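You operate a simulated robot arm through the tools that you are given. There is no shell and no other tool.

The job below is to be done with a simulated robot arm. You get a single attempt, and the scene is never put back.

Task
Put things in order on the top of the kit cart. At the end: the grey cup stands where the blue pivot peg stood; the purple card holder stands where the brown small carton (marked "VALVES") stood; the blue pivot peg stands where the yellow-headed axle stood; the brown small carton from the top of the kit cart is on the yellow tray; the yellow-headed axle stands where the purple card holder stood; whatever was shut is shut again. Leave all else as you found it, and nothing knocked over.

Only the result counts: the job must be done as asked and must still hold three seconds after the hand-in. Knocking over, shifting, dropping, spilling or breaking anything else fails it.

Robot
A 7-joint arm with a two-finger parallel gripper, fixed in place. Base frame: the origin is at the foot of the arm, x ahead of it, y to its left, z up; the work surface is at about z = 90. Readings come in cm, degrees, newtons and seconds.
With the tool pointing down near the work surface it reaches from about 30 to 68 cm from the base axis. Its first joint turns from -66.0 to 66.0 degrees. Payload 1.57 kg.
Tool frame: the origin (TCP) lies between the finger pads and is the grasp point; the fingertips stand 3 cm ahead of it; z points along the fingers, y is the line along which they close. Largest opening 11 cm; finger width 2.4, thickness 1.2; the body of the gripper, 4.8 by 11.2 cm, starts 7.8 cm behind the TCP.
Orientation is told as [roll, pitch, yaw] about the base's x, y, z axes, in that order, counted from this pose: with the fingers straight down and closing along the base's y, the tool's x points along the base's -x, its y along +y and its z along -z.

Tools
- The arm moves only by the tool drive_tool. Its argument "series" is a list of rows, each a list of 7 numbers: the shift along the tool's x, y, z in units of 40 mm (1.0 is 40 mm), then the turn, a rotation vector about the tool's x, y, z in units of 5 degrees (1.0 is 5 degrees), then the gripper command, from -1 (shut) to 1 (fully open), values between in proportion. In form: [[dx, dy, dz, ax, ay, az, jaw], ...]. A call has 1 to 20 rows; each row shifts and turns the commanded pose from where the row before left it, along the tool's axes as they then stand. A call with a number of a shift or a turn outside -1 to 1 is refused whole. Rows are played at 5 a second. More than 5 cm and 8.6 degrees between two rows, or a gripper value outside its range, and nothing of the call is played. Where a pose cannot be reached the arm comes as near as it can. A force on the tool above 40 N (or 10 N above the force at the start of the call, whichever is more), or a blocked arm, ends the call early, and 0.2 s more pass. The fingers move at their own pace (about 10.8 cm/s each) and stop on an object; they squeeze with about 29 N. The grip force told is the motor's: it shows also when the fingers shut on nothing. Time passes only in rows, and 0.2 s behind the last, so rows that do not move let the fingers close. It gives the time, the measured TCP pose, the force on the tool (base axes), the opening and the grip force at its end, in the units of the frame above (readings bear some noise), with the torque about the TCP (base axes, N m) and any sound that the robot's microphone picked up, and new pictures: "pictures" is both (left out), scene, wrist or none.
- Cameras (640 x 400 px; columns grow to the right, rows downward): "scene" is fixed at [16.47, -39.18, 140.27]; the picture's right is [0.78, -0.62, 0.00], its down [-0.36, -0.45, -0.82] and it looks along [0.51, 0.64, -0.57] (base axes); focal length 253 px, centre (320, 200). "wrist" rides on the gripper at [7, 1.6, -14.1] in the tool frame; the picture's right is [-0.23, 0.97, 0.00], its down [-0.86, -0.20, -0.48] and it looks along [-0.47, -0.11, 0.88] (tool axes); focal length 222 px, centre (320, 200).
- point_at(camera, pixels): for up to 12 pixels [column, row] of the newest picture of that camera ("zoom" is the newest enlarged one), the place [x, y, z] in the base frame of the surface seen there, good to about 0.3 cm. The clock stands still meanwhile.
- inspect(camera, box): a new picture of the part [left, top, right, bottom] of that camera's present view, enlarged. The clock stands still meanwhile.
- job_done(): hands the job in; it is judged then, once.

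Leave the gripper open and the arm clear of the work at the hand-in unless told otherwise.

The tools are called after "Emit:" as a command line: name --pt "numbers of a row" for each row, then --argument value for the rest, lists and objects as JSON in quotes. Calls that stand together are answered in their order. drive_tool: Moves the arm, as the interface text tells. Its arguments: {"type":"object","properties":{"series":{"type":"array"},"pictures":{"type":"string","enum":["both","scene","wrist","none"]}},"required":["series"]} The other tools are called the same way: point_at (camera, pixels) gives the place of the surface under pixels of a picture; inspect (camera, box) takes an enlarged picture of a part of a camera's view; job_done () hands the job in.

At the start:

```text
t: 0.0
eef_pos: [30.99, 12.57, 119.4]
ee_rot: [0.0, 0.0, 0.1]
ft_force: [0.6, -0.1, 0.2]
ft_torque: [0.01, 0.0, 0.01]
gripper_width: 11.0
grip_force: 0.0
```

scene: 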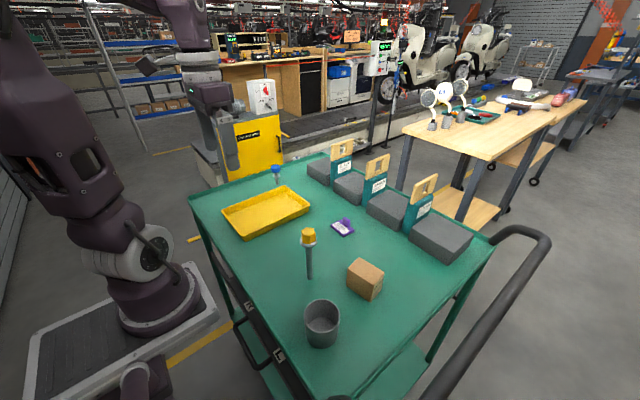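
wrist: 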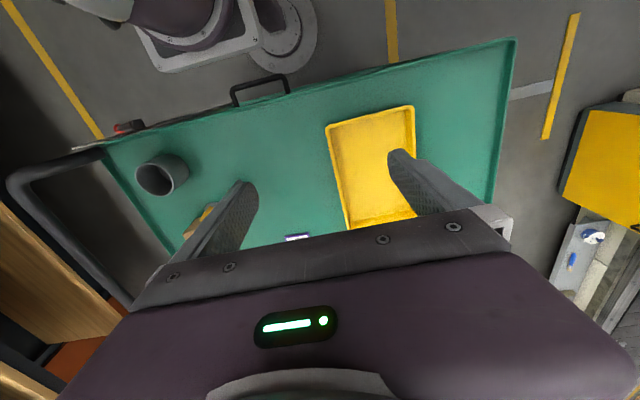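

I see the cart top in the scene: yellow tray at (265,212), blue peg at (276,173), yellow-headed axle at (308,250), purple holder at (343,226), carton at (365,278), grey cup at (321,322). I'll enlarge it and take measurements.

Emit:
inspect --camera "scene" --box '[180, 140, 500, 380]'

Emit:
point_at --camera "scene" --pixels '[[276, 168], [276, 185], [308, 235], [309, 276], [343, 224], [343, 232], [365, 265], [360, 285], [321, 305], [321, 330], [265, 212], [400, 290]]'

```text
1.67 times, centred on (340, 260) of scene
```

zoom: 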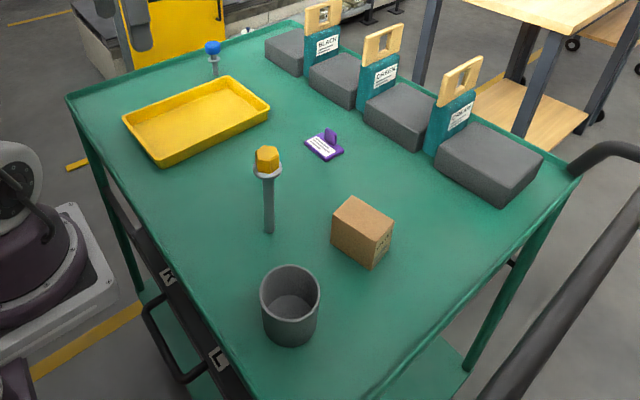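

```text
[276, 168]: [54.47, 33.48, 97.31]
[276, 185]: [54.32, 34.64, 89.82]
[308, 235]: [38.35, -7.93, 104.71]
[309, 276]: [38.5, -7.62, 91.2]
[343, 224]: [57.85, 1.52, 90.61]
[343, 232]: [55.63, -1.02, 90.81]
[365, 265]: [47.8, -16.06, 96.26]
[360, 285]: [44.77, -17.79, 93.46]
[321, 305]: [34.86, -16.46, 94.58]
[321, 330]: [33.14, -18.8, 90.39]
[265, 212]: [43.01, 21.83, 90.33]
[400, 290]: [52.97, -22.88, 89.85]
```

I'll zoom further on each object to get its shape and base position.

Emit:
inspect --camera "scene" --box '[256, 155, 304, 195]'

Emit:
inspect --camera "scene" --box '[320, 206, 368, 246]'

Emit:
inspect --camera "scene" --box '[280, 220, 344, 290]'

Emit:
inspect --camera "scene" --box '[290, 250, 400, 350]'

```text
10.00 times, centred on (280, 175) of scene
```

zoom: 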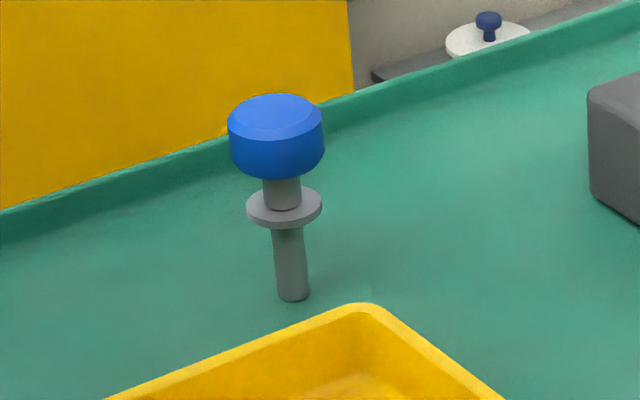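

```text
10.00 times, centred on (344, 226) of scene
```

zoom: 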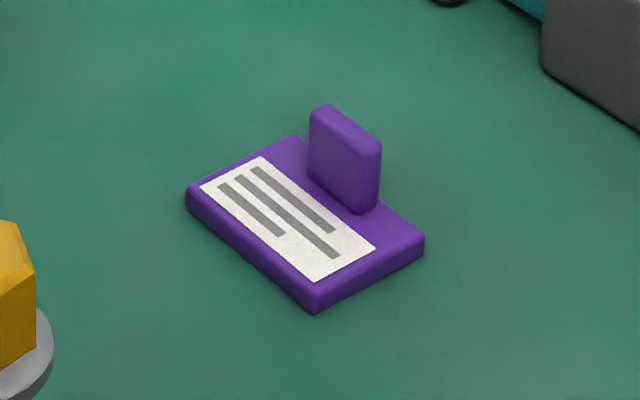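

```text
5.71 times, centred on (312, 255) of scene
```

zoom: 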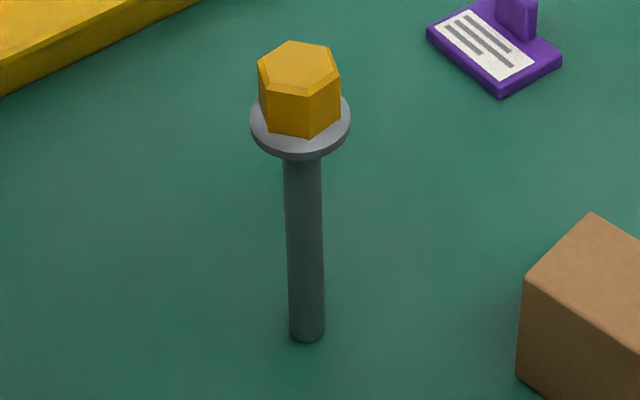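

```text
4.00 times, centred on (345, 300) of scene
```

zoom: 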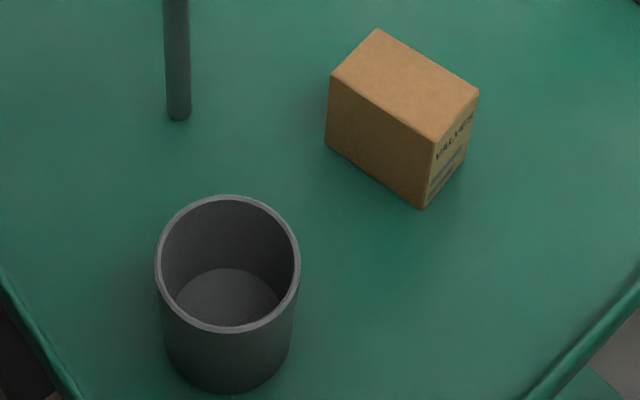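

Now measuring points in this latest enlarged picture: carton top corners (375,30), (332,75), (435,140), (478,92), the bottom corners, and the cup rim.

Emit:
point_at --camera "zoom" --pixels '[[376, 33], [335, 78], [433, 137], [474, 93], [329, 140], [424, 204], [160, 265], [296, 265], [228, 199], [228, 327], [228, 295], [178, 115]]'

Emit:
inspect --camera "scene" --box '[200, 170, 330, 250]'

```text
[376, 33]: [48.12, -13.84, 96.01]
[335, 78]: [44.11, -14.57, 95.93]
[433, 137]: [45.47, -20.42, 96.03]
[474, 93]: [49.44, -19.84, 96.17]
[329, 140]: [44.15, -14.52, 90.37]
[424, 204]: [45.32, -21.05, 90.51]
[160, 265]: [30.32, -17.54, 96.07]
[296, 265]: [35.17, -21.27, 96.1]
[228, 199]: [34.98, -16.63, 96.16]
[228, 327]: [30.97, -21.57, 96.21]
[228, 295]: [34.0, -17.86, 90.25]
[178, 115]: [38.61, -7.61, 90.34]
```

```text
4.92 times, centred on (265, 210) of scene
```

zoom: 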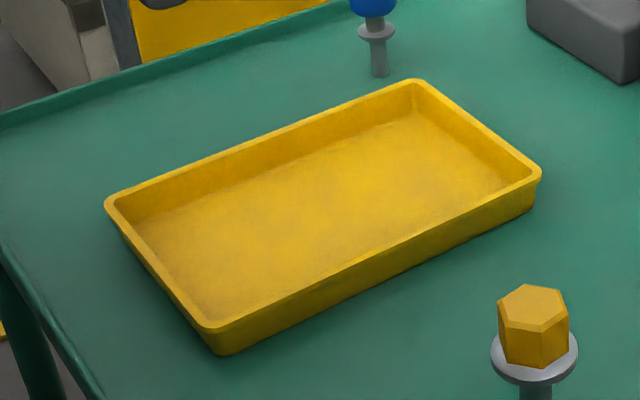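

Now the tray corners and interior in the latest zoom.

Emit:
point_at --camera "zoom" --pixels '[[110, 202], [212, 328], [537, 178], [415, 83], [160, 220], [220, 305], [490, 165], [412, 115], [330, 200], [380, 74], [376, 33], [533, 300]]'

Emit:
inspect --camera "scene" --box '[320, 206, 368, 246]'

```text
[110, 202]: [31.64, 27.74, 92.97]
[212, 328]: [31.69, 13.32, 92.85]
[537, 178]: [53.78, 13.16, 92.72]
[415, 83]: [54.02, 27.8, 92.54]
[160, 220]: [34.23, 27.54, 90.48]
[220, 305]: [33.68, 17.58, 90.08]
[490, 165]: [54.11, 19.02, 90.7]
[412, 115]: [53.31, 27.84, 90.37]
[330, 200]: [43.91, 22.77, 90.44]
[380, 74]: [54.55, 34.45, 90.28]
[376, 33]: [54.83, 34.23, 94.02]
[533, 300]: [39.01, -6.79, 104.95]
```

```text
10.00 times, centred on (344, 226) of scene
```

zoom: 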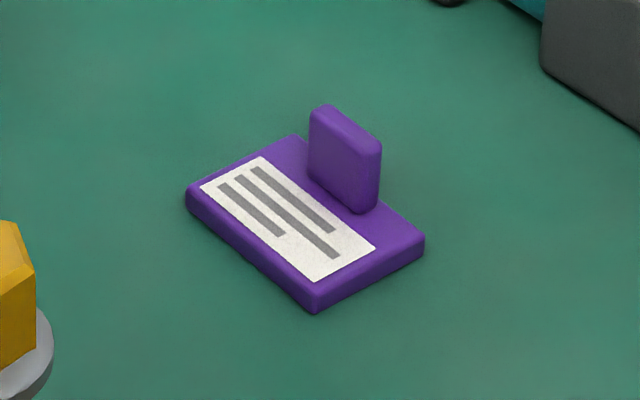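

Measuring card holder corners and tab.

Emit:
point_at --camera "zoom" --pixels '[[190, 190], [316, 286], [420, 238], [293, 140], [316, 108], [376, 142], [330, 115], [345, 160], [312, 170], [370, 205], [345, 118], [355, 200]]'

Emit:
inspect --camera "scene" --box '[256, 155, 304, 195]'

```text
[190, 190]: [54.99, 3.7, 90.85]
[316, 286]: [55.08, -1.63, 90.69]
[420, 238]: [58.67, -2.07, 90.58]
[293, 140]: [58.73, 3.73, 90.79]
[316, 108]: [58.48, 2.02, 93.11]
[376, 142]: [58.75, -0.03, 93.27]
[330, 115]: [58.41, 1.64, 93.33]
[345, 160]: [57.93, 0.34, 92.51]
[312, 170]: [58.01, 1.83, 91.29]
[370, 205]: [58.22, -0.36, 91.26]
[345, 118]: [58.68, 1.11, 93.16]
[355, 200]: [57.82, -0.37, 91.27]
```

```text
10.00 times, centred on (280, 175) of scene
```

zoom: 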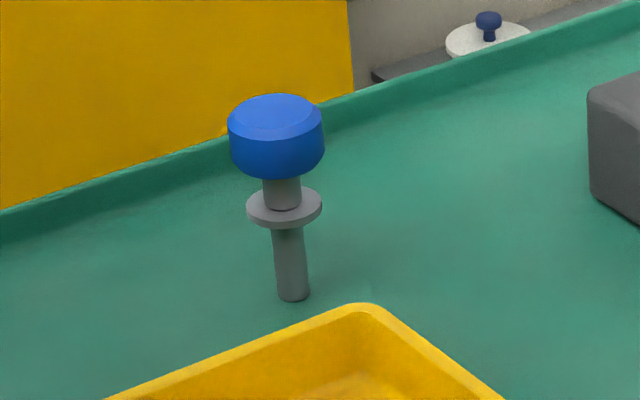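

Now measuring the peg, the cart rim near it, and the kit boxes/signs that could obstruct the gripper.

Emit:
point_at --camera "zoom" --pixels '[[275, 105], [275, 160], [232, 145], [320, 145], [284, 200], [250, 210], [318, 210], [293, 295], [200, 160], [400, 95], [330, 110]]'

Emit:
point_at --camera "scene" --pixels '[[334, 145], [350, 145], [368, 158], [386, 158], [416, 182], [436, 180], [360, 190], [395, 210], [440, 240], [372, 188], [338, 195], [410, 235]]'

Emit:
inspect --camera "scene" --box '[280, 220, 344, 260]'

```text
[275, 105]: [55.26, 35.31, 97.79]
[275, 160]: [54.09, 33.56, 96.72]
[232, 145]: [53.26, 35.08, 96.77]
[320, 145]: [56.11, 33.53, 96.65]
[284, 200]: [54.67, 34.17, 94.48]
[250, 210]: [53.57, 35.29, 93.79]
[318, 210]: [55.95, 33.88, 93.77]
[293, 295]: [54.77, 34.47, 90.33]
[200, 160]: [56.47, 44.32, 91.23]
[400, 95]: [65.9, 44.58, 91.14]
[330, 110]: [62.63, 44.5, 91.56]
```

```text
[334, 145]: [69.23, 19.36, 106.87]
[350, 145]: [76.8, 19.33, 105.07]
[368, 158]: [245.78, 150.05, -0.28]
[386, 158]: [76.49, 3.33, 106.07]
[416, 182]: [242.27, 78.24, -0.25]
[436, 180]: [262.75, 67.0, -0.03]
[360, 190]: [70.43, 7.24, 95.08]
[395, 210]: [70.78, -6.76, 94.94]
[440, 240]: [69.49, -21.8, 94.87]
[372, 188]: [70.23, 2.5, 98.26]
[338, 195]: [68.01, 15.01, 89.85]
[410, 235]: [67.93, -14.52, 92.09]
```

```text
10.00 times, centred on (312, 240) of scene
```

zoom: 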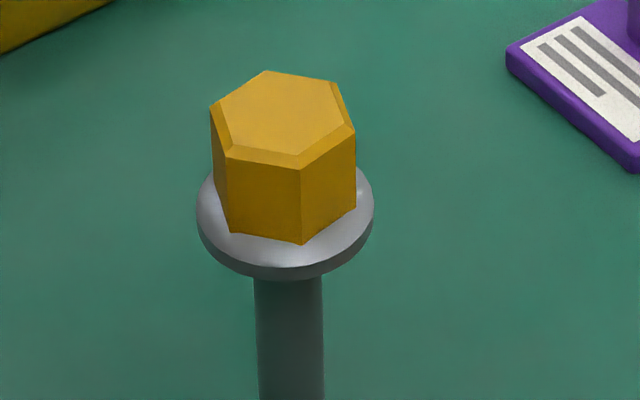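

Measuring the hex head's corners and flange.

Emit:
point_at --camera "zoom" --pixels '[[214, 108], [265, 74], [335, 84], [351, 128], [302, 163], [228, 155], [232, 225], [301, 238], [353, 205], [285, 255], [265, 190], [290, 350]]'

```text
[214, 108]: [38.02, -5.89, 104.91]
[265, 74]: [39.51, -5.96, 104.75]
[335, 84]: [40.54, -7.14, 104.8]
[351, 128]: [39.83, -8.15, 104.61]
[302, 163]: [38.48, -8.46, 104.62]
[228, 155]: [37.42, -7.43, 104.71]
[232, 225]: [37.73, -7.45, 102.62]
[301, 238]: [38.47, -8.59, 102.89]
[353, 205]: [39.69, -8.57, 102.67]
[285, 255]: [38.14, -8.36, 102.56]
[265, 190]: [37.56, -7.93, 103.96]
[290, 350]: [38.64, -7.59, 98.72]
```

Everything is measured and the order has no cycle: carton → tray, card holder → carton's place, axle → holder's place, peg → axle's place, cup → peg's place. The carton's centre is about (46.8, -17.2), top z 96, yaw about 11°. I'll move above it at travel height first.

Emit:
drive_tool --pt "-0.494 -0.931 0 0 0 0 1" --pt "-0.494 -0.931 0 0 0 0 1" --pt "-0.494 -0.931 0 0 0 0 1" --pt "-0.494 -0.931 0 0 0 0 1" --pt "-0.494 -0.931 0 0 0 0 1" --pt "-0.494 -0.931 0 0 0 0 1" --pt "-0.494 -0.931 0 0 0 0 1" --pt "-0.494 -0.931 0 0 0 0 1" --pt "0 0 0.5 0 0 -0.75 1" --pt "0 0 0.5 0 0 -0.75 1" --pt "0 0 0.5 0 0 -0.7 1" --pt "0 0 0 0 0 0 1"

```text
t: 2.6
eef_pos: [46.65, -17.45, 113.35]
ee_rot: [0.0, 0.0, 11.2]
ft_force: [0.6, -0.3, -0.2]
ft_torque: [0.01, 0.01, 0.01]
gripper_width: 10.99
grip_force: 0.0
```

scene: 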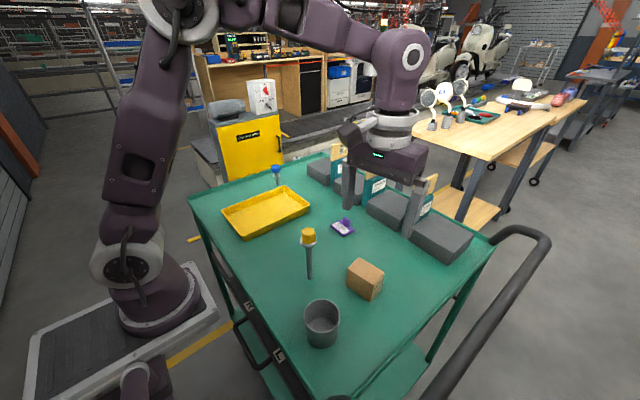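
wrist: 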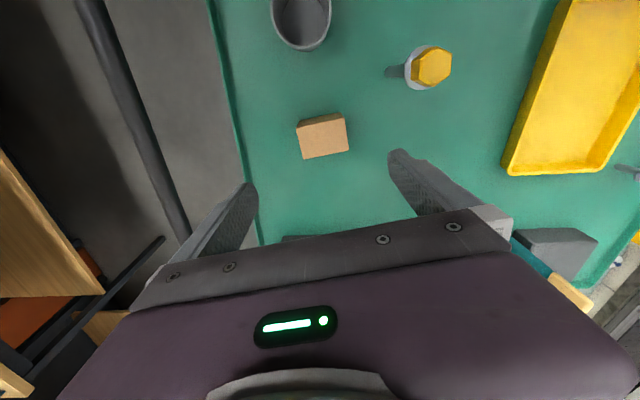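

The gripper is above the carton. I'll check the carton's corners from the wrist camera at (297,125), (346,114), (348,150), (303,159), plus the axle and cup.

Emit:
point_at --camera "wrist" --pixels '[[298, 128], [344, 116], [347, 149], [304, 157], [323, 138], [432, 67], [450, 60], [416, 78], [300, 5], [302, 35]]'

Emit:
inspect --camera "wrist" --box '[240, 0, 480, 170]'

```text
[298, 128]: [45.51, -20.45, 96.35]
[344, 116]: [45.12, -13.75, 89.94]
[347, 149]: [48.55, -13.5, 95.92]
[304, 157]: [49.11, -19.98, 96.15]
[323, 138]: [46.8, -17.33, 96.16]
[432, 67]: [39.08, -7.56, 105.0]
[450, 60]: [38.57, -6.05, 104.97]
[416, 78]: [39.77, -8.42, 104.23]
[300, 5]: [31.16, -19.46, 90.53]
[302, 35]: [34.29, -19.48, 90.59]
```

```text
2.35 times, centred on (360, 85) of wrist
```

zoom: 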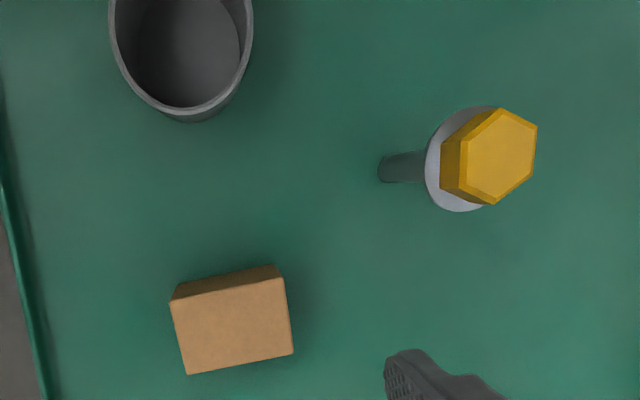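

The carton is confirmed at (46.8,-17.2) and aligned with the gripper. I'll descend to TCP z ≈ 93.7 and close.

Emit:
drive_tool --pt "-0.05 0.054 0.8 0 0 0 1" --pt "0 0 0.9 0 0 0 1" --pt "0 0 0.9 0 0 0 1" --pt "0 0 0.9 0 0 0 1" --pt "0 0 0.7 0 0 0 1" --pt "0 0 0.4 0 0 0 1" --pt "0 0 0.3 0 0 0 1" --pt "0 0 0 0 0 0 0.4" --pt "0 0 0 0 0 0 -1" --pt "0 0 0 0 0 0 -1" --pt "0 0 0 0 0 0 -1" --pt "0 0 0 0 0 0 -1"

```text
t: 5.2
eef_pos: [47.11, -17.02, 93.71]
ee_rot: [0.0, 0.0, 10.9]
ft_force: [-0.4, 0.3, 0.0]
ft_torque: [0.04, 0.01, 0.0]
gripper_width: 6.79
grip_force: 29.3
```

scene: 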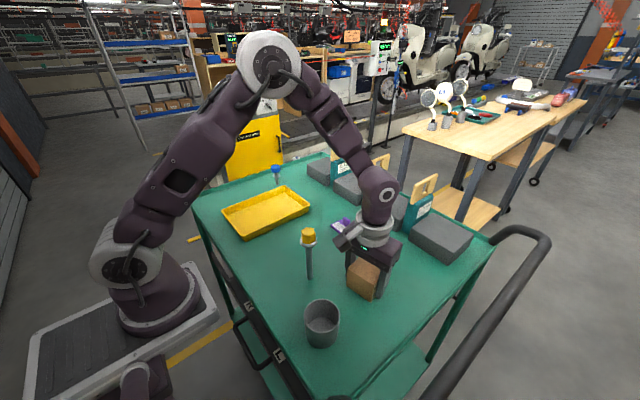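
wrist: 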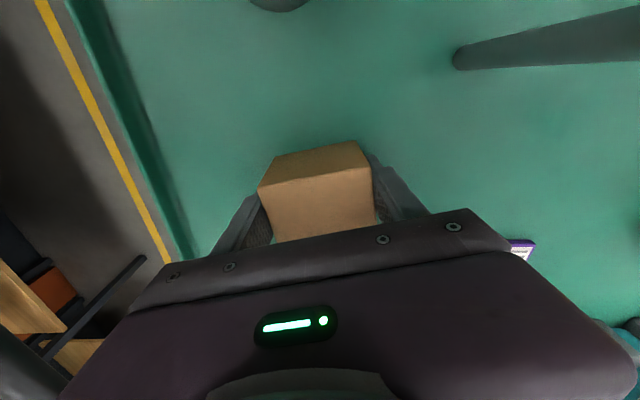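

The carton is held (6.8 cm, 29 N). Lifting straight up 20 cm.

Emit:
drive_tool --pt "0 0 -0.4 0 0 0 -1" --pt "0 0 -0.8 0 0 0 -1" --pt "0 0 -0.9 0 0 0 -1" --pt "0 0 -0.9 0 0 0 -1" --pt "0 0 -0.9 0 0 0 -1" --pt "0 0 -0.7 0 0 0 -1" --pt "0 0 -0.4 0 0 0 -1" --pt "0 0 0 0 0 0 -1"

```text
t: 7.0
eef_pos: [46.88, -17.07, 113.74]
ee_rot: [-0.1, 0.1, 11.0]
ft_force: [1.1, 0.0, -1.6]
ft_torque: [-0.02, 0.04, -0.01]
gripper_width: 6.79
grip_force: 28.7
```

scene: 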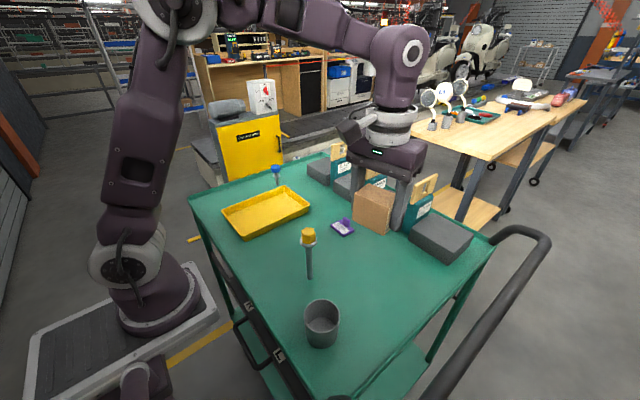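
wrist: 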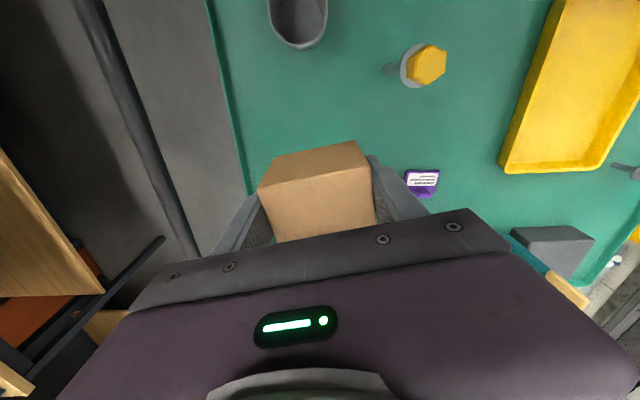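

The carton is lifted (its old place is ≈ (46.85,-17.1)). Turning yaw back to 0 and moving over the tray centre (43, 20.5).

Emit:
drive_tool --pt "0 0 0 0 0 0.73 -1" --pt "0 0 0 0 0 0.73 -1" --pt "0 0 0 0 0 0.74 -1" --pt "0.05 0.5 0 0 0 0 -1" --pt "0.1 0.9 0 0 0 0 -1" --pt "0.1 0.9 0 0 0 0 -1" --pt "0.1 0.9 0 0 0 0 -1" --pt "0.1 0.9 0 0 0 0 -1" --pt "0.1 0.9 0 0 0 0 -1" --pt "0.1 0.9 0 0 0 0 -1" --pt "0.1 0.9 0 0 0 0 -1" --pt "0.1 0.9 0 0 0 0 -1" --pt "0.1 0.9 0 0 0 0 -1" --pt "0.05 0.8 0 0 0 0 -1" --pt "0 0 0 0 0 0 -1"

```text
t: 10.2
eef_pos: [42.95, 20.62, 113.74]
ee_rot: [0.0, 0.0, 0.0]
ft_force: [0.1, 0.7, -1.4]
ft_torque: [0.03, 0.0, 0.03]
gripper_width: 6.73
grip_force: 29.7
```

scene: 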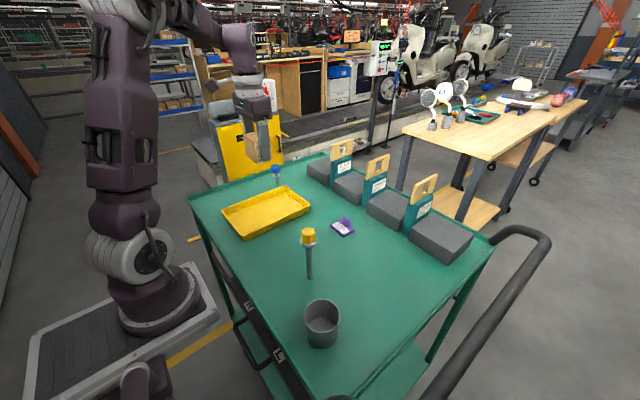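
wrist: 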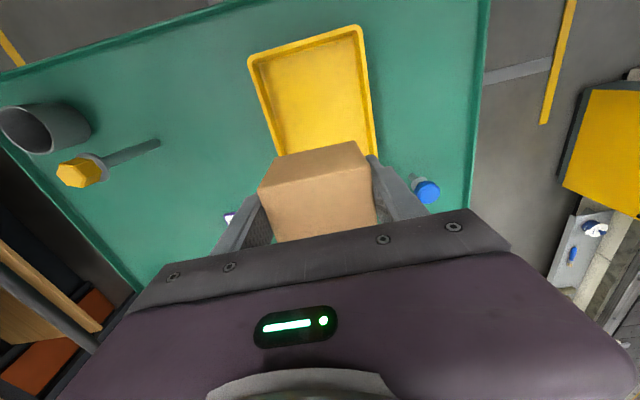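

Over the tray. Descending to just above its floor (TCP ≈ 94.3).

Emit:
drive_tool --pt "0 0 0.5 0 0 0 -1" --pt "0 0 0.9 0 0 0 -1" --pt "0 0 0.9 0 0 0 -1" --pt "0 0 0.9 0 0 0 -1" --pt "0 0 0.8 0 0 0 -1" --pt "0 0 0.5 0 0 0 -1" --pt "0 0 0.25 0 0 0 -1" --pt "0 0 0.05 0 0 0 -1" --pt "0 0 0 0 0 0 -1"

```text
t: 12.2
eef_pos: [43.04, 20.46, 94.58]
ee_rot: [-0.1, 0.0, 0.0]
ft_force: [-0.1, -0.2, -2.0]
ft_torque: [-0.01, 0.0, 0.02]
gripper_width: 6.75
grip_force: 28.9
```

scene: 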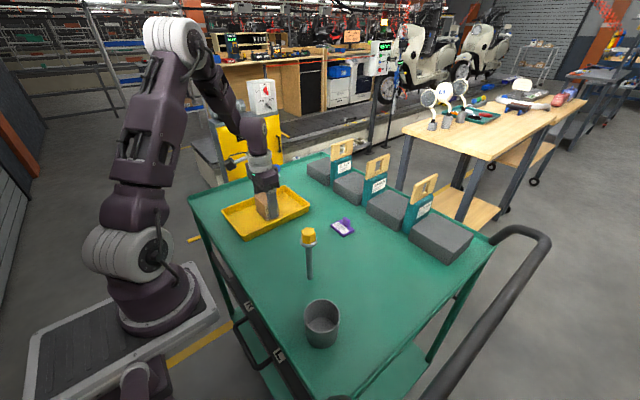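
wrist: 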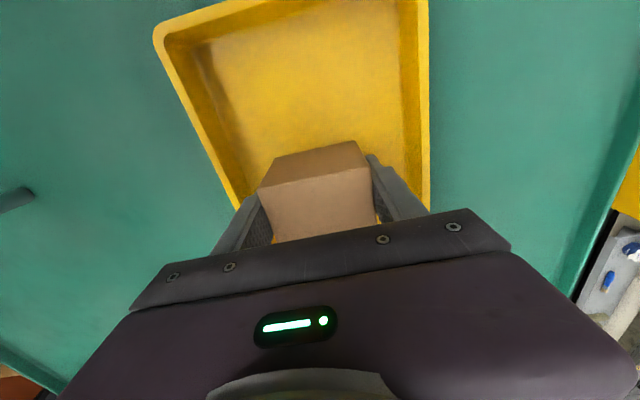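

Still hanging (−2 N is its weight). Feeling downward slowly.

Emit:
drive_tool --pt "0 0 0.025 0 0 0 -1" --pt "0 0 0.025 0 0 0 -1" --pt "0 0 0.025 0 0 0 -1" --pt "0 0 0.015 0 0 0 -1" --pt "0 0 0 0 0 0 -1" --pictures "none"

```text
t: 13.4
eef_pos: [43.02, 20.6, 94.23]
ee_rot: [0.1, 0.0, 0.0]
ft_force: [0.0, -0.2, -1.5]
ft_torque: [0.01, -0.04, -0.02]
gripper_width: 6.74
grip_force: 29.3
```

Emit:
drive_tool --pt "0 0 0.02 0 0 0 -1" --pt "0 0 0.02 0 0 0 -1" --pt "0 0 0 0 0 0 -1" --pictures "none"

```text
t: 14.2
eef_pos: [42.99, 20.58, 94.01]
ee_rot: [0.1, -0.2, 0.0]
ft_force: [0.6, 1.3, 29.7]
ft_torque: [-0.08, 0.0, -0.18]
gripper_width: 6.78
grip_force: 28.7
```

Contact (+30 N). Back off slightly, then open gradually to a moderate width within the tray and rise.

Emit:
drive_tool --pt "0 0 -0.015 0 0 0 -1" --pt "0 0 0 0 0 0 0.3" --pt "0 0 0 0 0 0 0.6" --pt "0 0 0 0 0 0 0.6" --pt "0 0 -0.3 0 0 0 0.6" --pt "0 0 -0.8 0 0 0 0.6" --pt "0 0 -0.9 0 0 0 0.6" --pt "0 0 -0.9 0 0 0 0.6" --pt "0 0 -0.9 0 0 0 0.6" --pt "0 0 0 0 0 0 0.6"

```text
t: 16.4
eef_pos: [42.98, 20.46, 109.06]
ee_rot: [0.0, 0.1, 0.0]
ft_force: [1.0, -0.2, 0.1]
ft_torque: [-0.04, -0.01, -0.06]
gripper_width: 8.79
grip_force: 0.0
```

scene: 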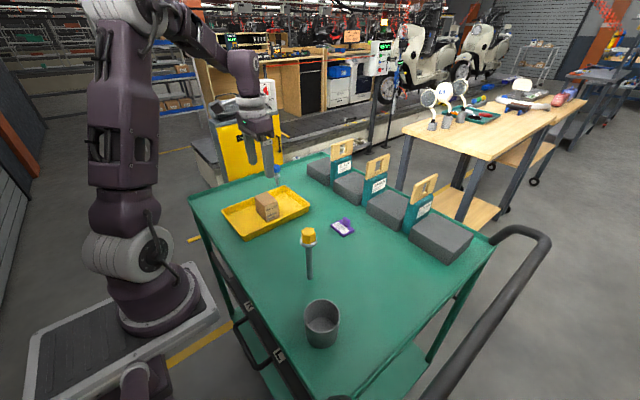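
wrist: 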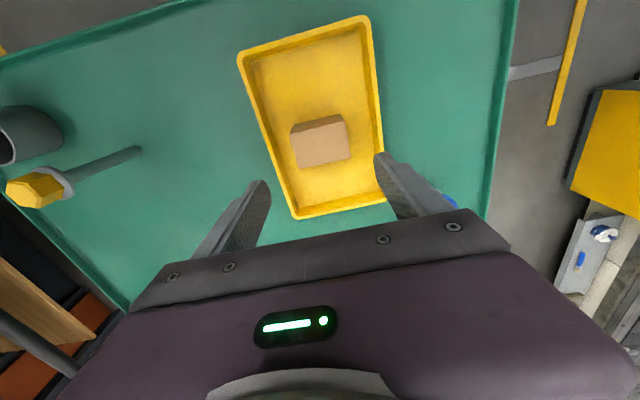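

The carton stands on the tray. Next, moving over the card holder's tab at (58.4, 0.9).

Emit:
drive_tool --pt "-0.4 -0.5 0 0 0 0 0.3" --pt "-0.65 -0.83 0 0 0 0 0.1" --pt "-0.65 -0.83 0 0 0 0 0.1" --pt "-0.65 -0.83 0 0 0 0 0.1" --pt "-0.65 -0.83 0 0 0 0 0.1" --pt "-0.65 -0.83 0 0 0 0 0.1" --pt "-0.2 -0.25 0 0 0 0 0.1" --pt "0 0 0 0 0 0 0.1"

Emit:
inspect --camera "wrist" --box '[260, 80, 400, 220]'

```text
t: 18.2
eef_pos: [58.58, 0.85, 109.31]
ee_rot: [0.0, 0.0, -0.1]
ft_force: [0.2, -0.2, -0.4]
ft_torque: [0.02, 0.01, 0.0]
gripper_width: 6.03
grip_force: 0.1
```

scene: 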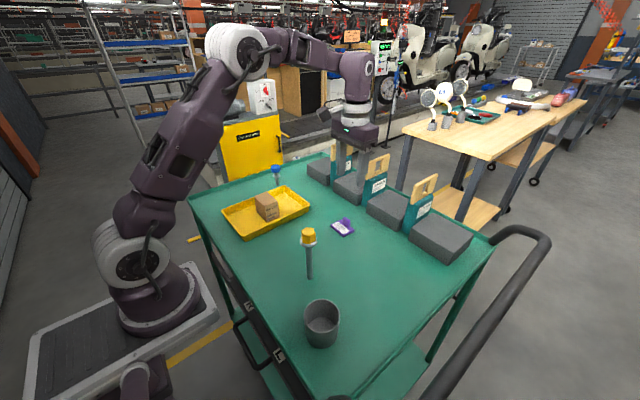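
wrist: 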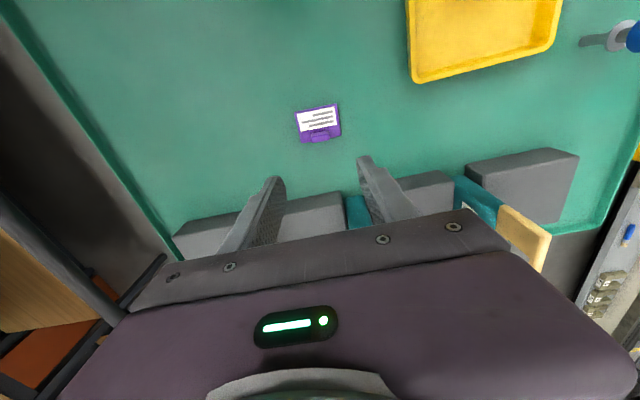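

```text
2.86 times, centred on (330, 150) of wrist
```

zoom: 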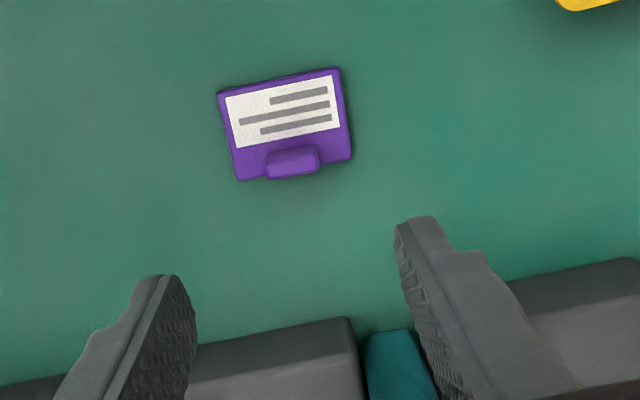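

The holder is seen in the zoom at (285,125). Measuring its tab and corners.

Emit:
point_at --camera "zoom" --pixels '[[292, 163], [268, 168], [317, 161], [292, 174], [292, 153], [222, 96], [338, 72], [238, 176], [350, 157]]'

```text
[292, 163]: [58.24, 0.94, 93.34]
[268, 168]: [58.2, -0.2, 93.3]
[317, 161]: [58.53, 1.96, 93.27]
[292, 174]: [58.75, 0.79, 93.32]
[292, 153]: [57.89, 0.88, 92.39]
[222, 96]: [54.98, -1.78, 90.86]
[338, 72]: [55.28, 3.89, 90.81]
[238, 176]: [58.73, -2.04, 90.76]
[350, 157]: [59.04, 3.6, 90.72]
```

Tab centre (58.4, 0.88), top 93.3; base top 90.8. I'll descend so the tips are at ≈ 91.3, then close on the tab's 2.3 cm sides.

Emit:
drive_tool --pt "0.045 0.01 0.5 0 0 0.5 0.1" --pt "0 0 0.9 0 0 0 0.1" --pt "0 0 0.9 0 0 0 0.1" --pt "0 0 0.8 0 0 0 0.1" --pt "0 0 0.45 0 0 0 0.1" --pt "0 0 0.2 0 0 0 0.1" --pt "0 0 0 0 0 0 0.1"

Emit:
inspect --camera "scene" --box '[310, 196, 374, 236]'

```text
t: 19.8
eef_pos: [58.26, 1.09, 94.34]
ee_rot: [0.0, 0.0, -2.5]
ft_force: [-0.3, -0.5, -0.2]
ft_torque: [0.01, 0.03, -0.01]
gripper_width: 6.03
grip_force: 0.1
```

scene: 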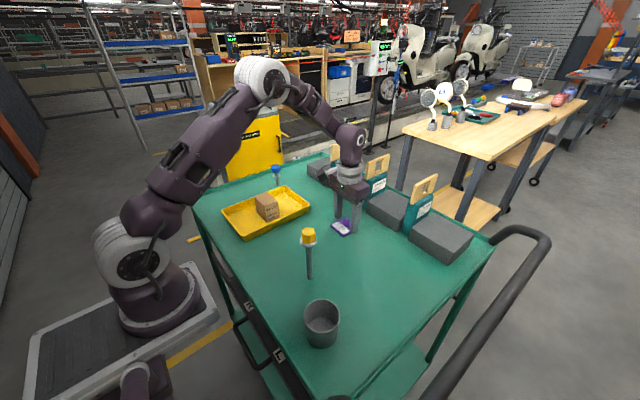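
wrist: 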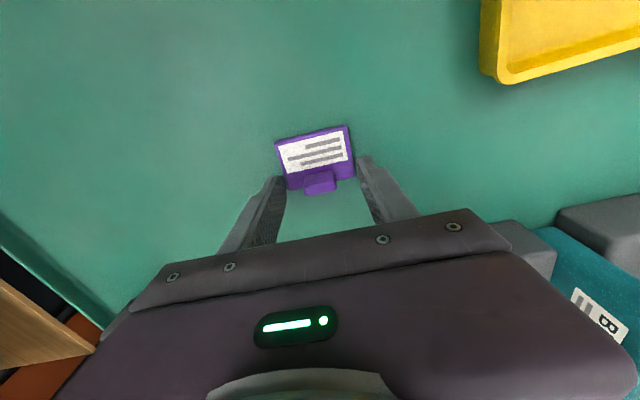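

```text
10.00 times, centred on (342, 216) of scene
```

zoom: 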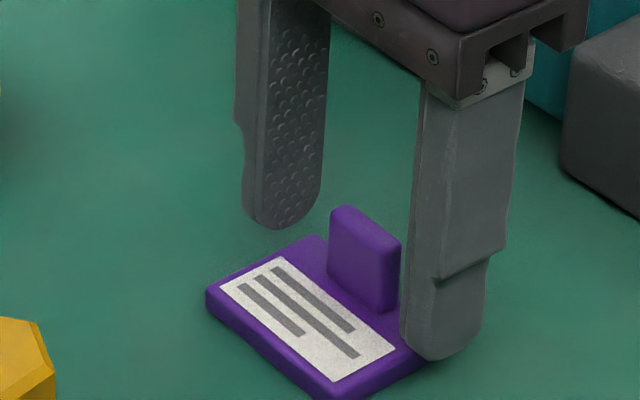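

The fingers straddle the tab, with tips just above the base plate. Closing.

Emit:
drive_tool --pt "0 0 0 0 0 0 -0.3" --pt "0 0 0 0 0 0 -0.6" --pt "0 0 0 0 0 0 -1" --pt "0 0 0 0 0 0 -1" --pt "0 0 0 0 0 0 -1"

Emit:
inspect --camera "scene" --box '[310, 196, 374, 236]'

```text
t: 21.0
eef_pos: [58.33, 1.1, 94.41]
ee_rot: [0.0, 0.0, -2.5]
ft_force: [0.3, 0.2, -0.4]
ft_torque: [-0.02, 0.02, 0.04]
gripper_width: 2.5
grip_force: 28.5
```

scene: 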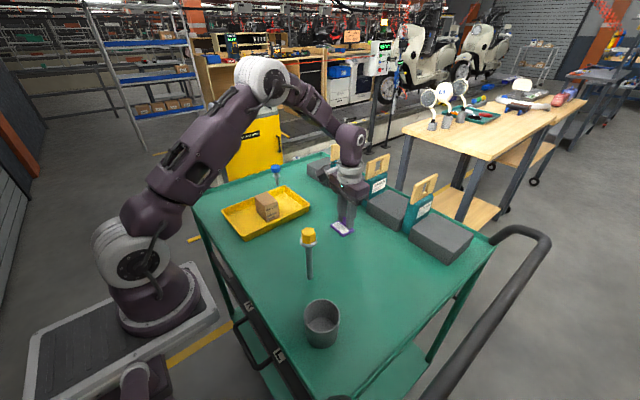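
wrist: 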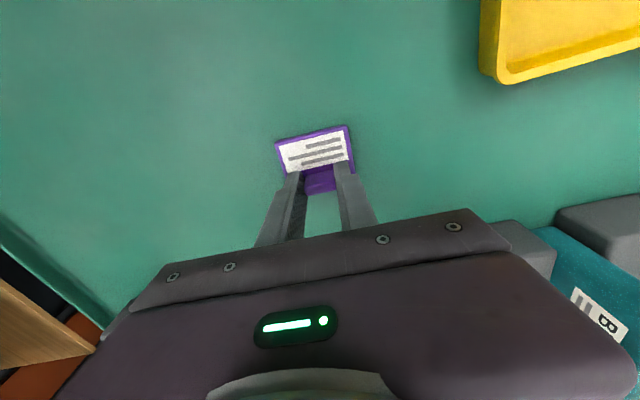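

```text
10.00 times, centred on (342, 216) of scene
```

zoom: 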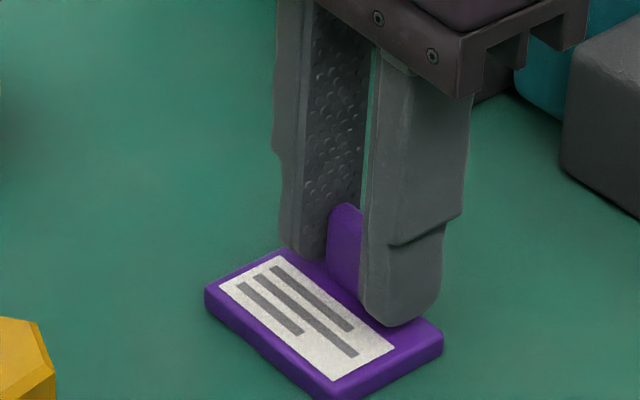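

The tab is gripped (2.5 cm). Lifting 15 cm and moving so the base centre goes toward (46.85, -17.1), i.e. TCP (48.25, -17.1).

Emit:
drive_tool --pt "0 0 -0.15 0 0 0 -1" --pt "0 0 -0.5 0 0 0 -1" --pt "0 0 -0.8 0 0 0 -1" --pt "0 0 -0.9 0 0 0 -1" --pt "0 0 -0.9 0 0 0 -1" --pt "0 0 -0.4 0 0 0 -1" --pt "0.2 -0.4 0 0 0 0 -1" --pt "0.4 -0.8 0 0 0 0 -1" --pt "0.4 -0.8 0 0 0 0 -1" --pt "0.4 -0.8 0 0 0 0 -1" --pt "0.4 -0.8 0 0 0 0 -1" --pt "0.4 -0.8 0 0 0 0 -1" --pt "0.125 -0.23 0 0 0 0 -1" --pt "0 0 0 0 0 0 -1"

```text
t: 24.0
eef_pos: [48.13, -17.1, 109.06]
ee_rot: [0.0, 0.0, -2.5]
ft_force: [0.0, -0.1, -0.1]
ft_torque: [0.0, 0.01, -0.03]
gripper_width: 2.46
grip_force: 28.9
```

scene: 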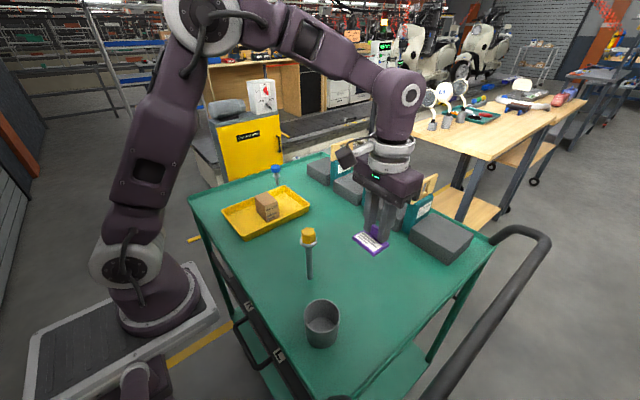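
wrist: 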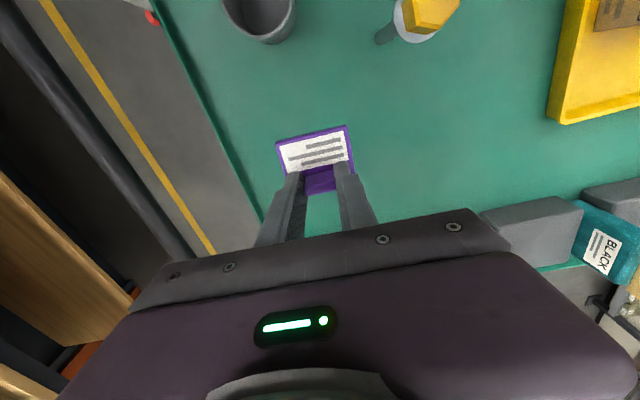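

The holder is held level at (48.13,-17.1). Descending to just above the surface.

Emit:
drive_tool --pt "-0.02 0 0.5 0 0 0 -1" --pt "0 0 0.9 0 0 0 -1" --pt "0 0 0.9 0 0 0 -1" --pt "0 0 0.7 0 0 0 -1" --pt "0 0 0.4 0 0 0 -1" --pt "0 0 0.2 0 0 0 -1" --pt "0 0 0 0 0 0 -1" --pictures "scene"

Emit:
inspect --camera "scene" --box '[330, 246, 410, 296]'

```text
t: 25.6
eef_pos: [48.27, -17.11, 94.42]
ee_rot: [0.0, 0.1, -2.6]
ft_force: [0.1, -0.8, 0.1]
ft_torque: [0.02, -0.02, 0.01]
gripper_width: 2.52
grip_force: 28.8
```

scene: 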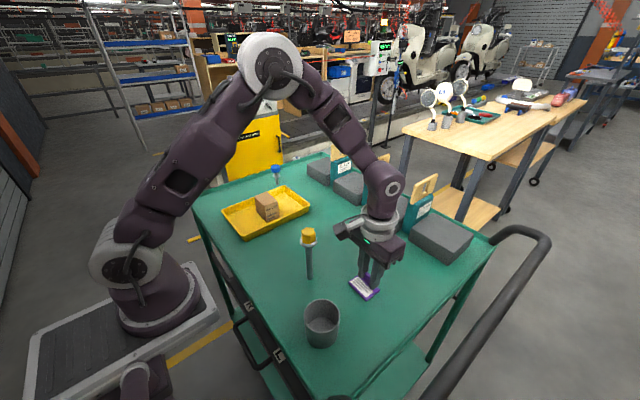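

```text
8.00 times, centred on (370, 271) of scene
```

zoom: 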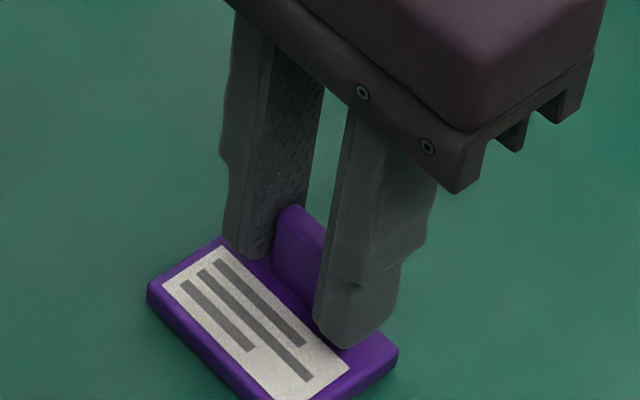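

Almost at the pick height (94.37). Feeling the last millimetre.

Emit:
drive_tool --pt "0 0 0.015 0 0 0 -1" --pt "0 0 0.01 0 0 0 -1" --pt "0 0 0 0 0 0 -1" --pictures "none"

```text
t: 26.4
eef_pos: [48.21, -17.13, 94.38]
ee_rot: [-0.1, -0.1, -2.5]
ft_force: [-0.3, -1.8, 7.2]
ft_torque: [0.0, 0.13, 0.05]
gripper_width: 2.48
grip_force: 29.1
```

Contact (+7 N). Opening and rising, then inspecting.

Emit:
drive_tool --pt "0 0 0 0 0 0 -0.4" --pt "0 0 0 0 0 0 0.1" --pt "0 0 0 0 0 0 0.1" --pt "0 0 -0.3 0 0 0 0.1" --pt "0 0 -0.8 0 0 0 0.1" --pt "0 0 -0.9 0 0 0 0.1" --pt "0 0 -0.9 0 0 0 0.1" --pt "0 0 -0.9 0 0 0 0.1" --pt "0 0 -0.6 0 0 0 0.1" --pt "0 0 0 0 0 0 0.1"

Emit:
inspect --camera "scene" --box '[290, 220, 410, 300]'

```text
t: 28.6
eef_pos: [48.16, -17.15, 112.07]
ee_rot: [-0.1, 0.0, -2.5]
ft_force: [-0.3, 0.2, -0.2]
ft_torque: [0.0, 0.0, 0.03]
gripper_width: 6.07
grip_force: 0.1
```

scene: 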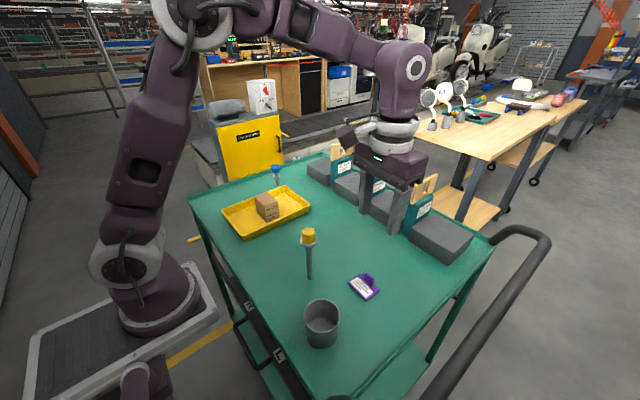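
wrist: 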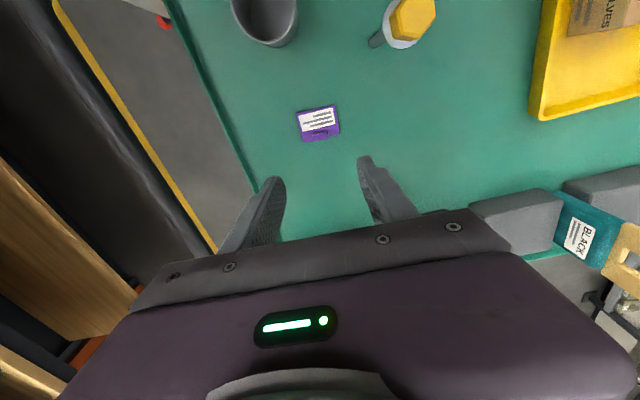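

```text
5.00 times, centred on (350, 260) of scene
```

zoom: 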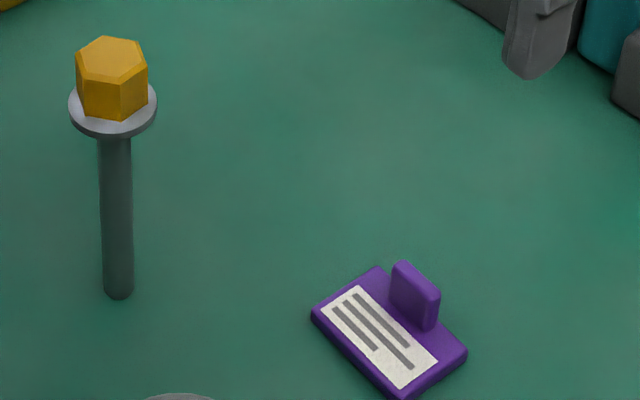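

The holder stands in the carton's place. Now the axle: head centre ≈ (39.0,-7.2), flats aligned to yaw ≈ 7°. Rising a bit, turning to yaw 7.3° and moving above it.

Emit:
drive_tool --pt "0 0 -0.5 0 0 -0.98 0.1" --pt "0 0 -0.5 0 0 -0.98 0.1" --pt "0.3 0.42 0 0 0 0 0.1" --pt "0.5 0.7 0 0 0 0 0.1" --pt "0.5 0.7 0 0 0 0 0.1" --pt "0.5 0.7 0 0 0 0 0.1" --pt "0.166 0.24 0 0 0 0 0.1" --pt "0 0 0 0 0 0 0.1"

Emit:
inspect --camera "wrist" --box '[250, 110, 390, 210]'

```text
t: 30.4
eef_pos: [39.04, -7.18, 115.84]
ee_rot: [0.0, 0.0, 7.4]
ft_force: [0.0, 0.3, -0.2]
ft_torque: [0.01, 0.01, -0.02]
gripper_width: 6.03
grip_force: 0.1
```

scene: 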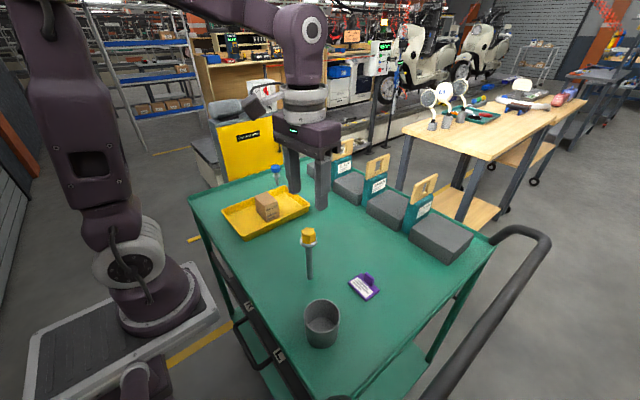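
wrist: 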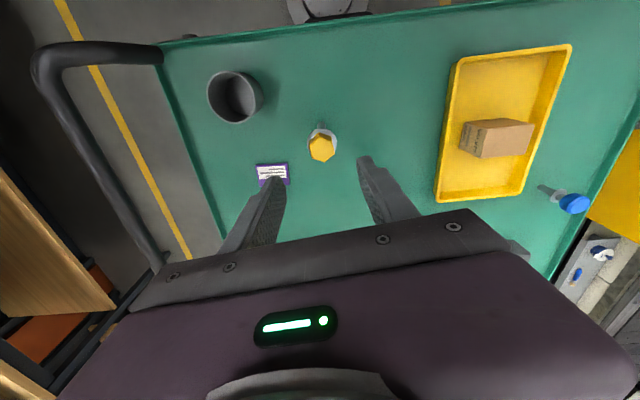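

```text
4.00 times, centred on (320, 160) of wrist
```

zoom: 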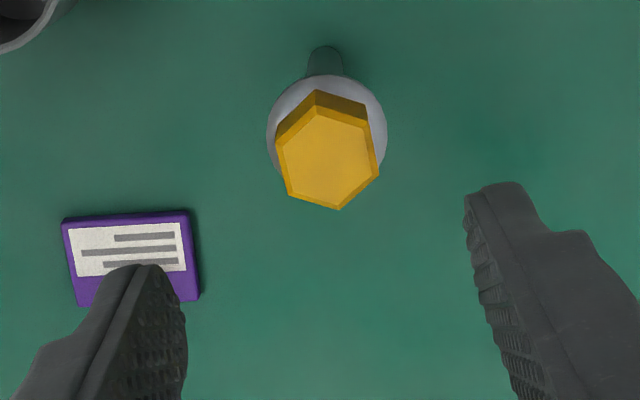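

Measuring the hex top corners from above.

Emit:
point_at --camera "zoom" --pixels '[[281, 145], [317, 107], [368, 123], [377, 173], [338, 207], [290, 193], [329, 158], [281, 115], [385, 130], [325, 55]]'

```text
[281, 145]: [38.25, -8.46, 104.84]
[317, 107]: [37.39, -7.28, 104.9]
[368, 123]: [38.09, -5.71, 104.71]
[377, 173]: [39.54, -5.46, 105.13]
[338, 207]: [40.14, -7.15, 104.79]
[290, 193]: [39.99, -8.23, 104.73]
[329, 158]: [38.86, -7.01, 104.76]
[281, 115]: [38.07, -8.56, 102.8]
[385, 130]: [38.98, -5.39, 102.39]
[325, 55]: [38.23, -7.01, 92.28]
```

The head centre is (38.95,-7.1), yaw about 6°, head from z ≈ 102.6 (flange top) to 104.9. Descending so the tips sit just above the flange.

Emit:
drive_tool --pt "0.02 0.02 0.4 0 0 0.26 0.1" --pt "0 0 0.7 0 0 0 0.1" --pt "0 0 0.7 0 0 0 0.1" --pt "0 0 0.4 0 0 0 0.1" --pt "0 0 0.2 0 0 0 0.1" --pt "0 0 0 0 0 0 0.1"

Emit:
inspect --camera "scene" --box '[280, 215, 344, 255]'

Emit:
inspect --camera "wrist" --box '[250, 110, 390, 210]'

```text
t: 31.8
eef_pos: [38.93, -7.04, 106.44]
ee_rot: [0.0, -0.1, 6.0]
ft_force: [-0.6, -0.6, -0.1]
ft_torque: [0.03, -0.02, 0.01]
gripper_width: 6.04
grip_force: 0.0
```

scene: 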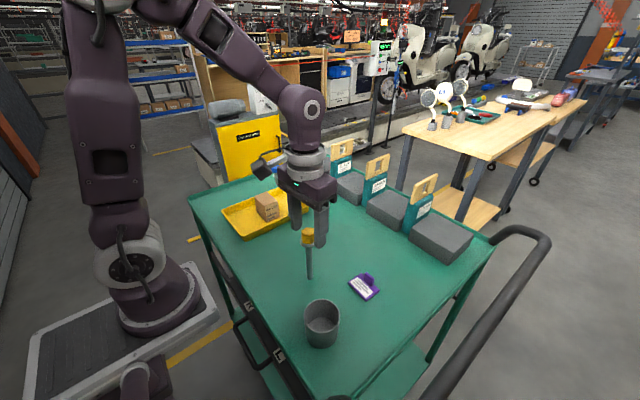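
wrist: 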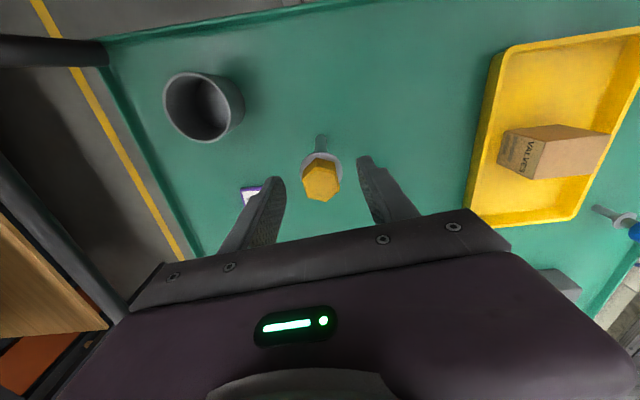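

```text
10.00 times, centred on (312, 235) of scene
```

zoom: 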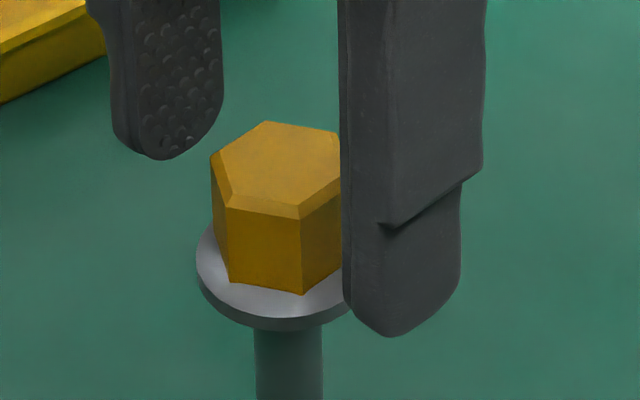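

```text
4.00 times, centred on (320, 160) of wrist
```

zoom: 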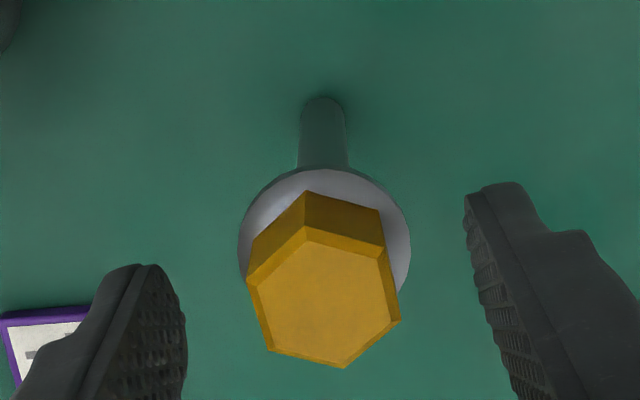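

Tips are at ≈103.4. Checking flange and head heights in this zoom before the last few millimetres.

Emit:
point_at --camera "zoom" --pixels '[[255, 220], [280, 188], [370, 195], [398, 240], [325, 180], [325, 300], [300, 280], [350, 320], [160, 275], [480, 195]]'

```text
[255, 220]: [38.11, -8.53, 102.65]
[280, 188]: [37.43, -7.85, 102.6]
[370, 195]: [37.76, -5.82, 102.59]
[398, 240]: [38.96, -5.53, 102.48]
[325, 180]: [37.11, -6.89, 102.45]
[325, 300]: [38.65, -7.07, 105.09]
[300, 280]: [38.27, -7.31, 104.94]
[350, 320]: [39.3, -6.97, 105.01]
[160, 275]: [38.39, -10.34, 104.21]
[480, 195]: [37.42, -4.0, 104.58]
```

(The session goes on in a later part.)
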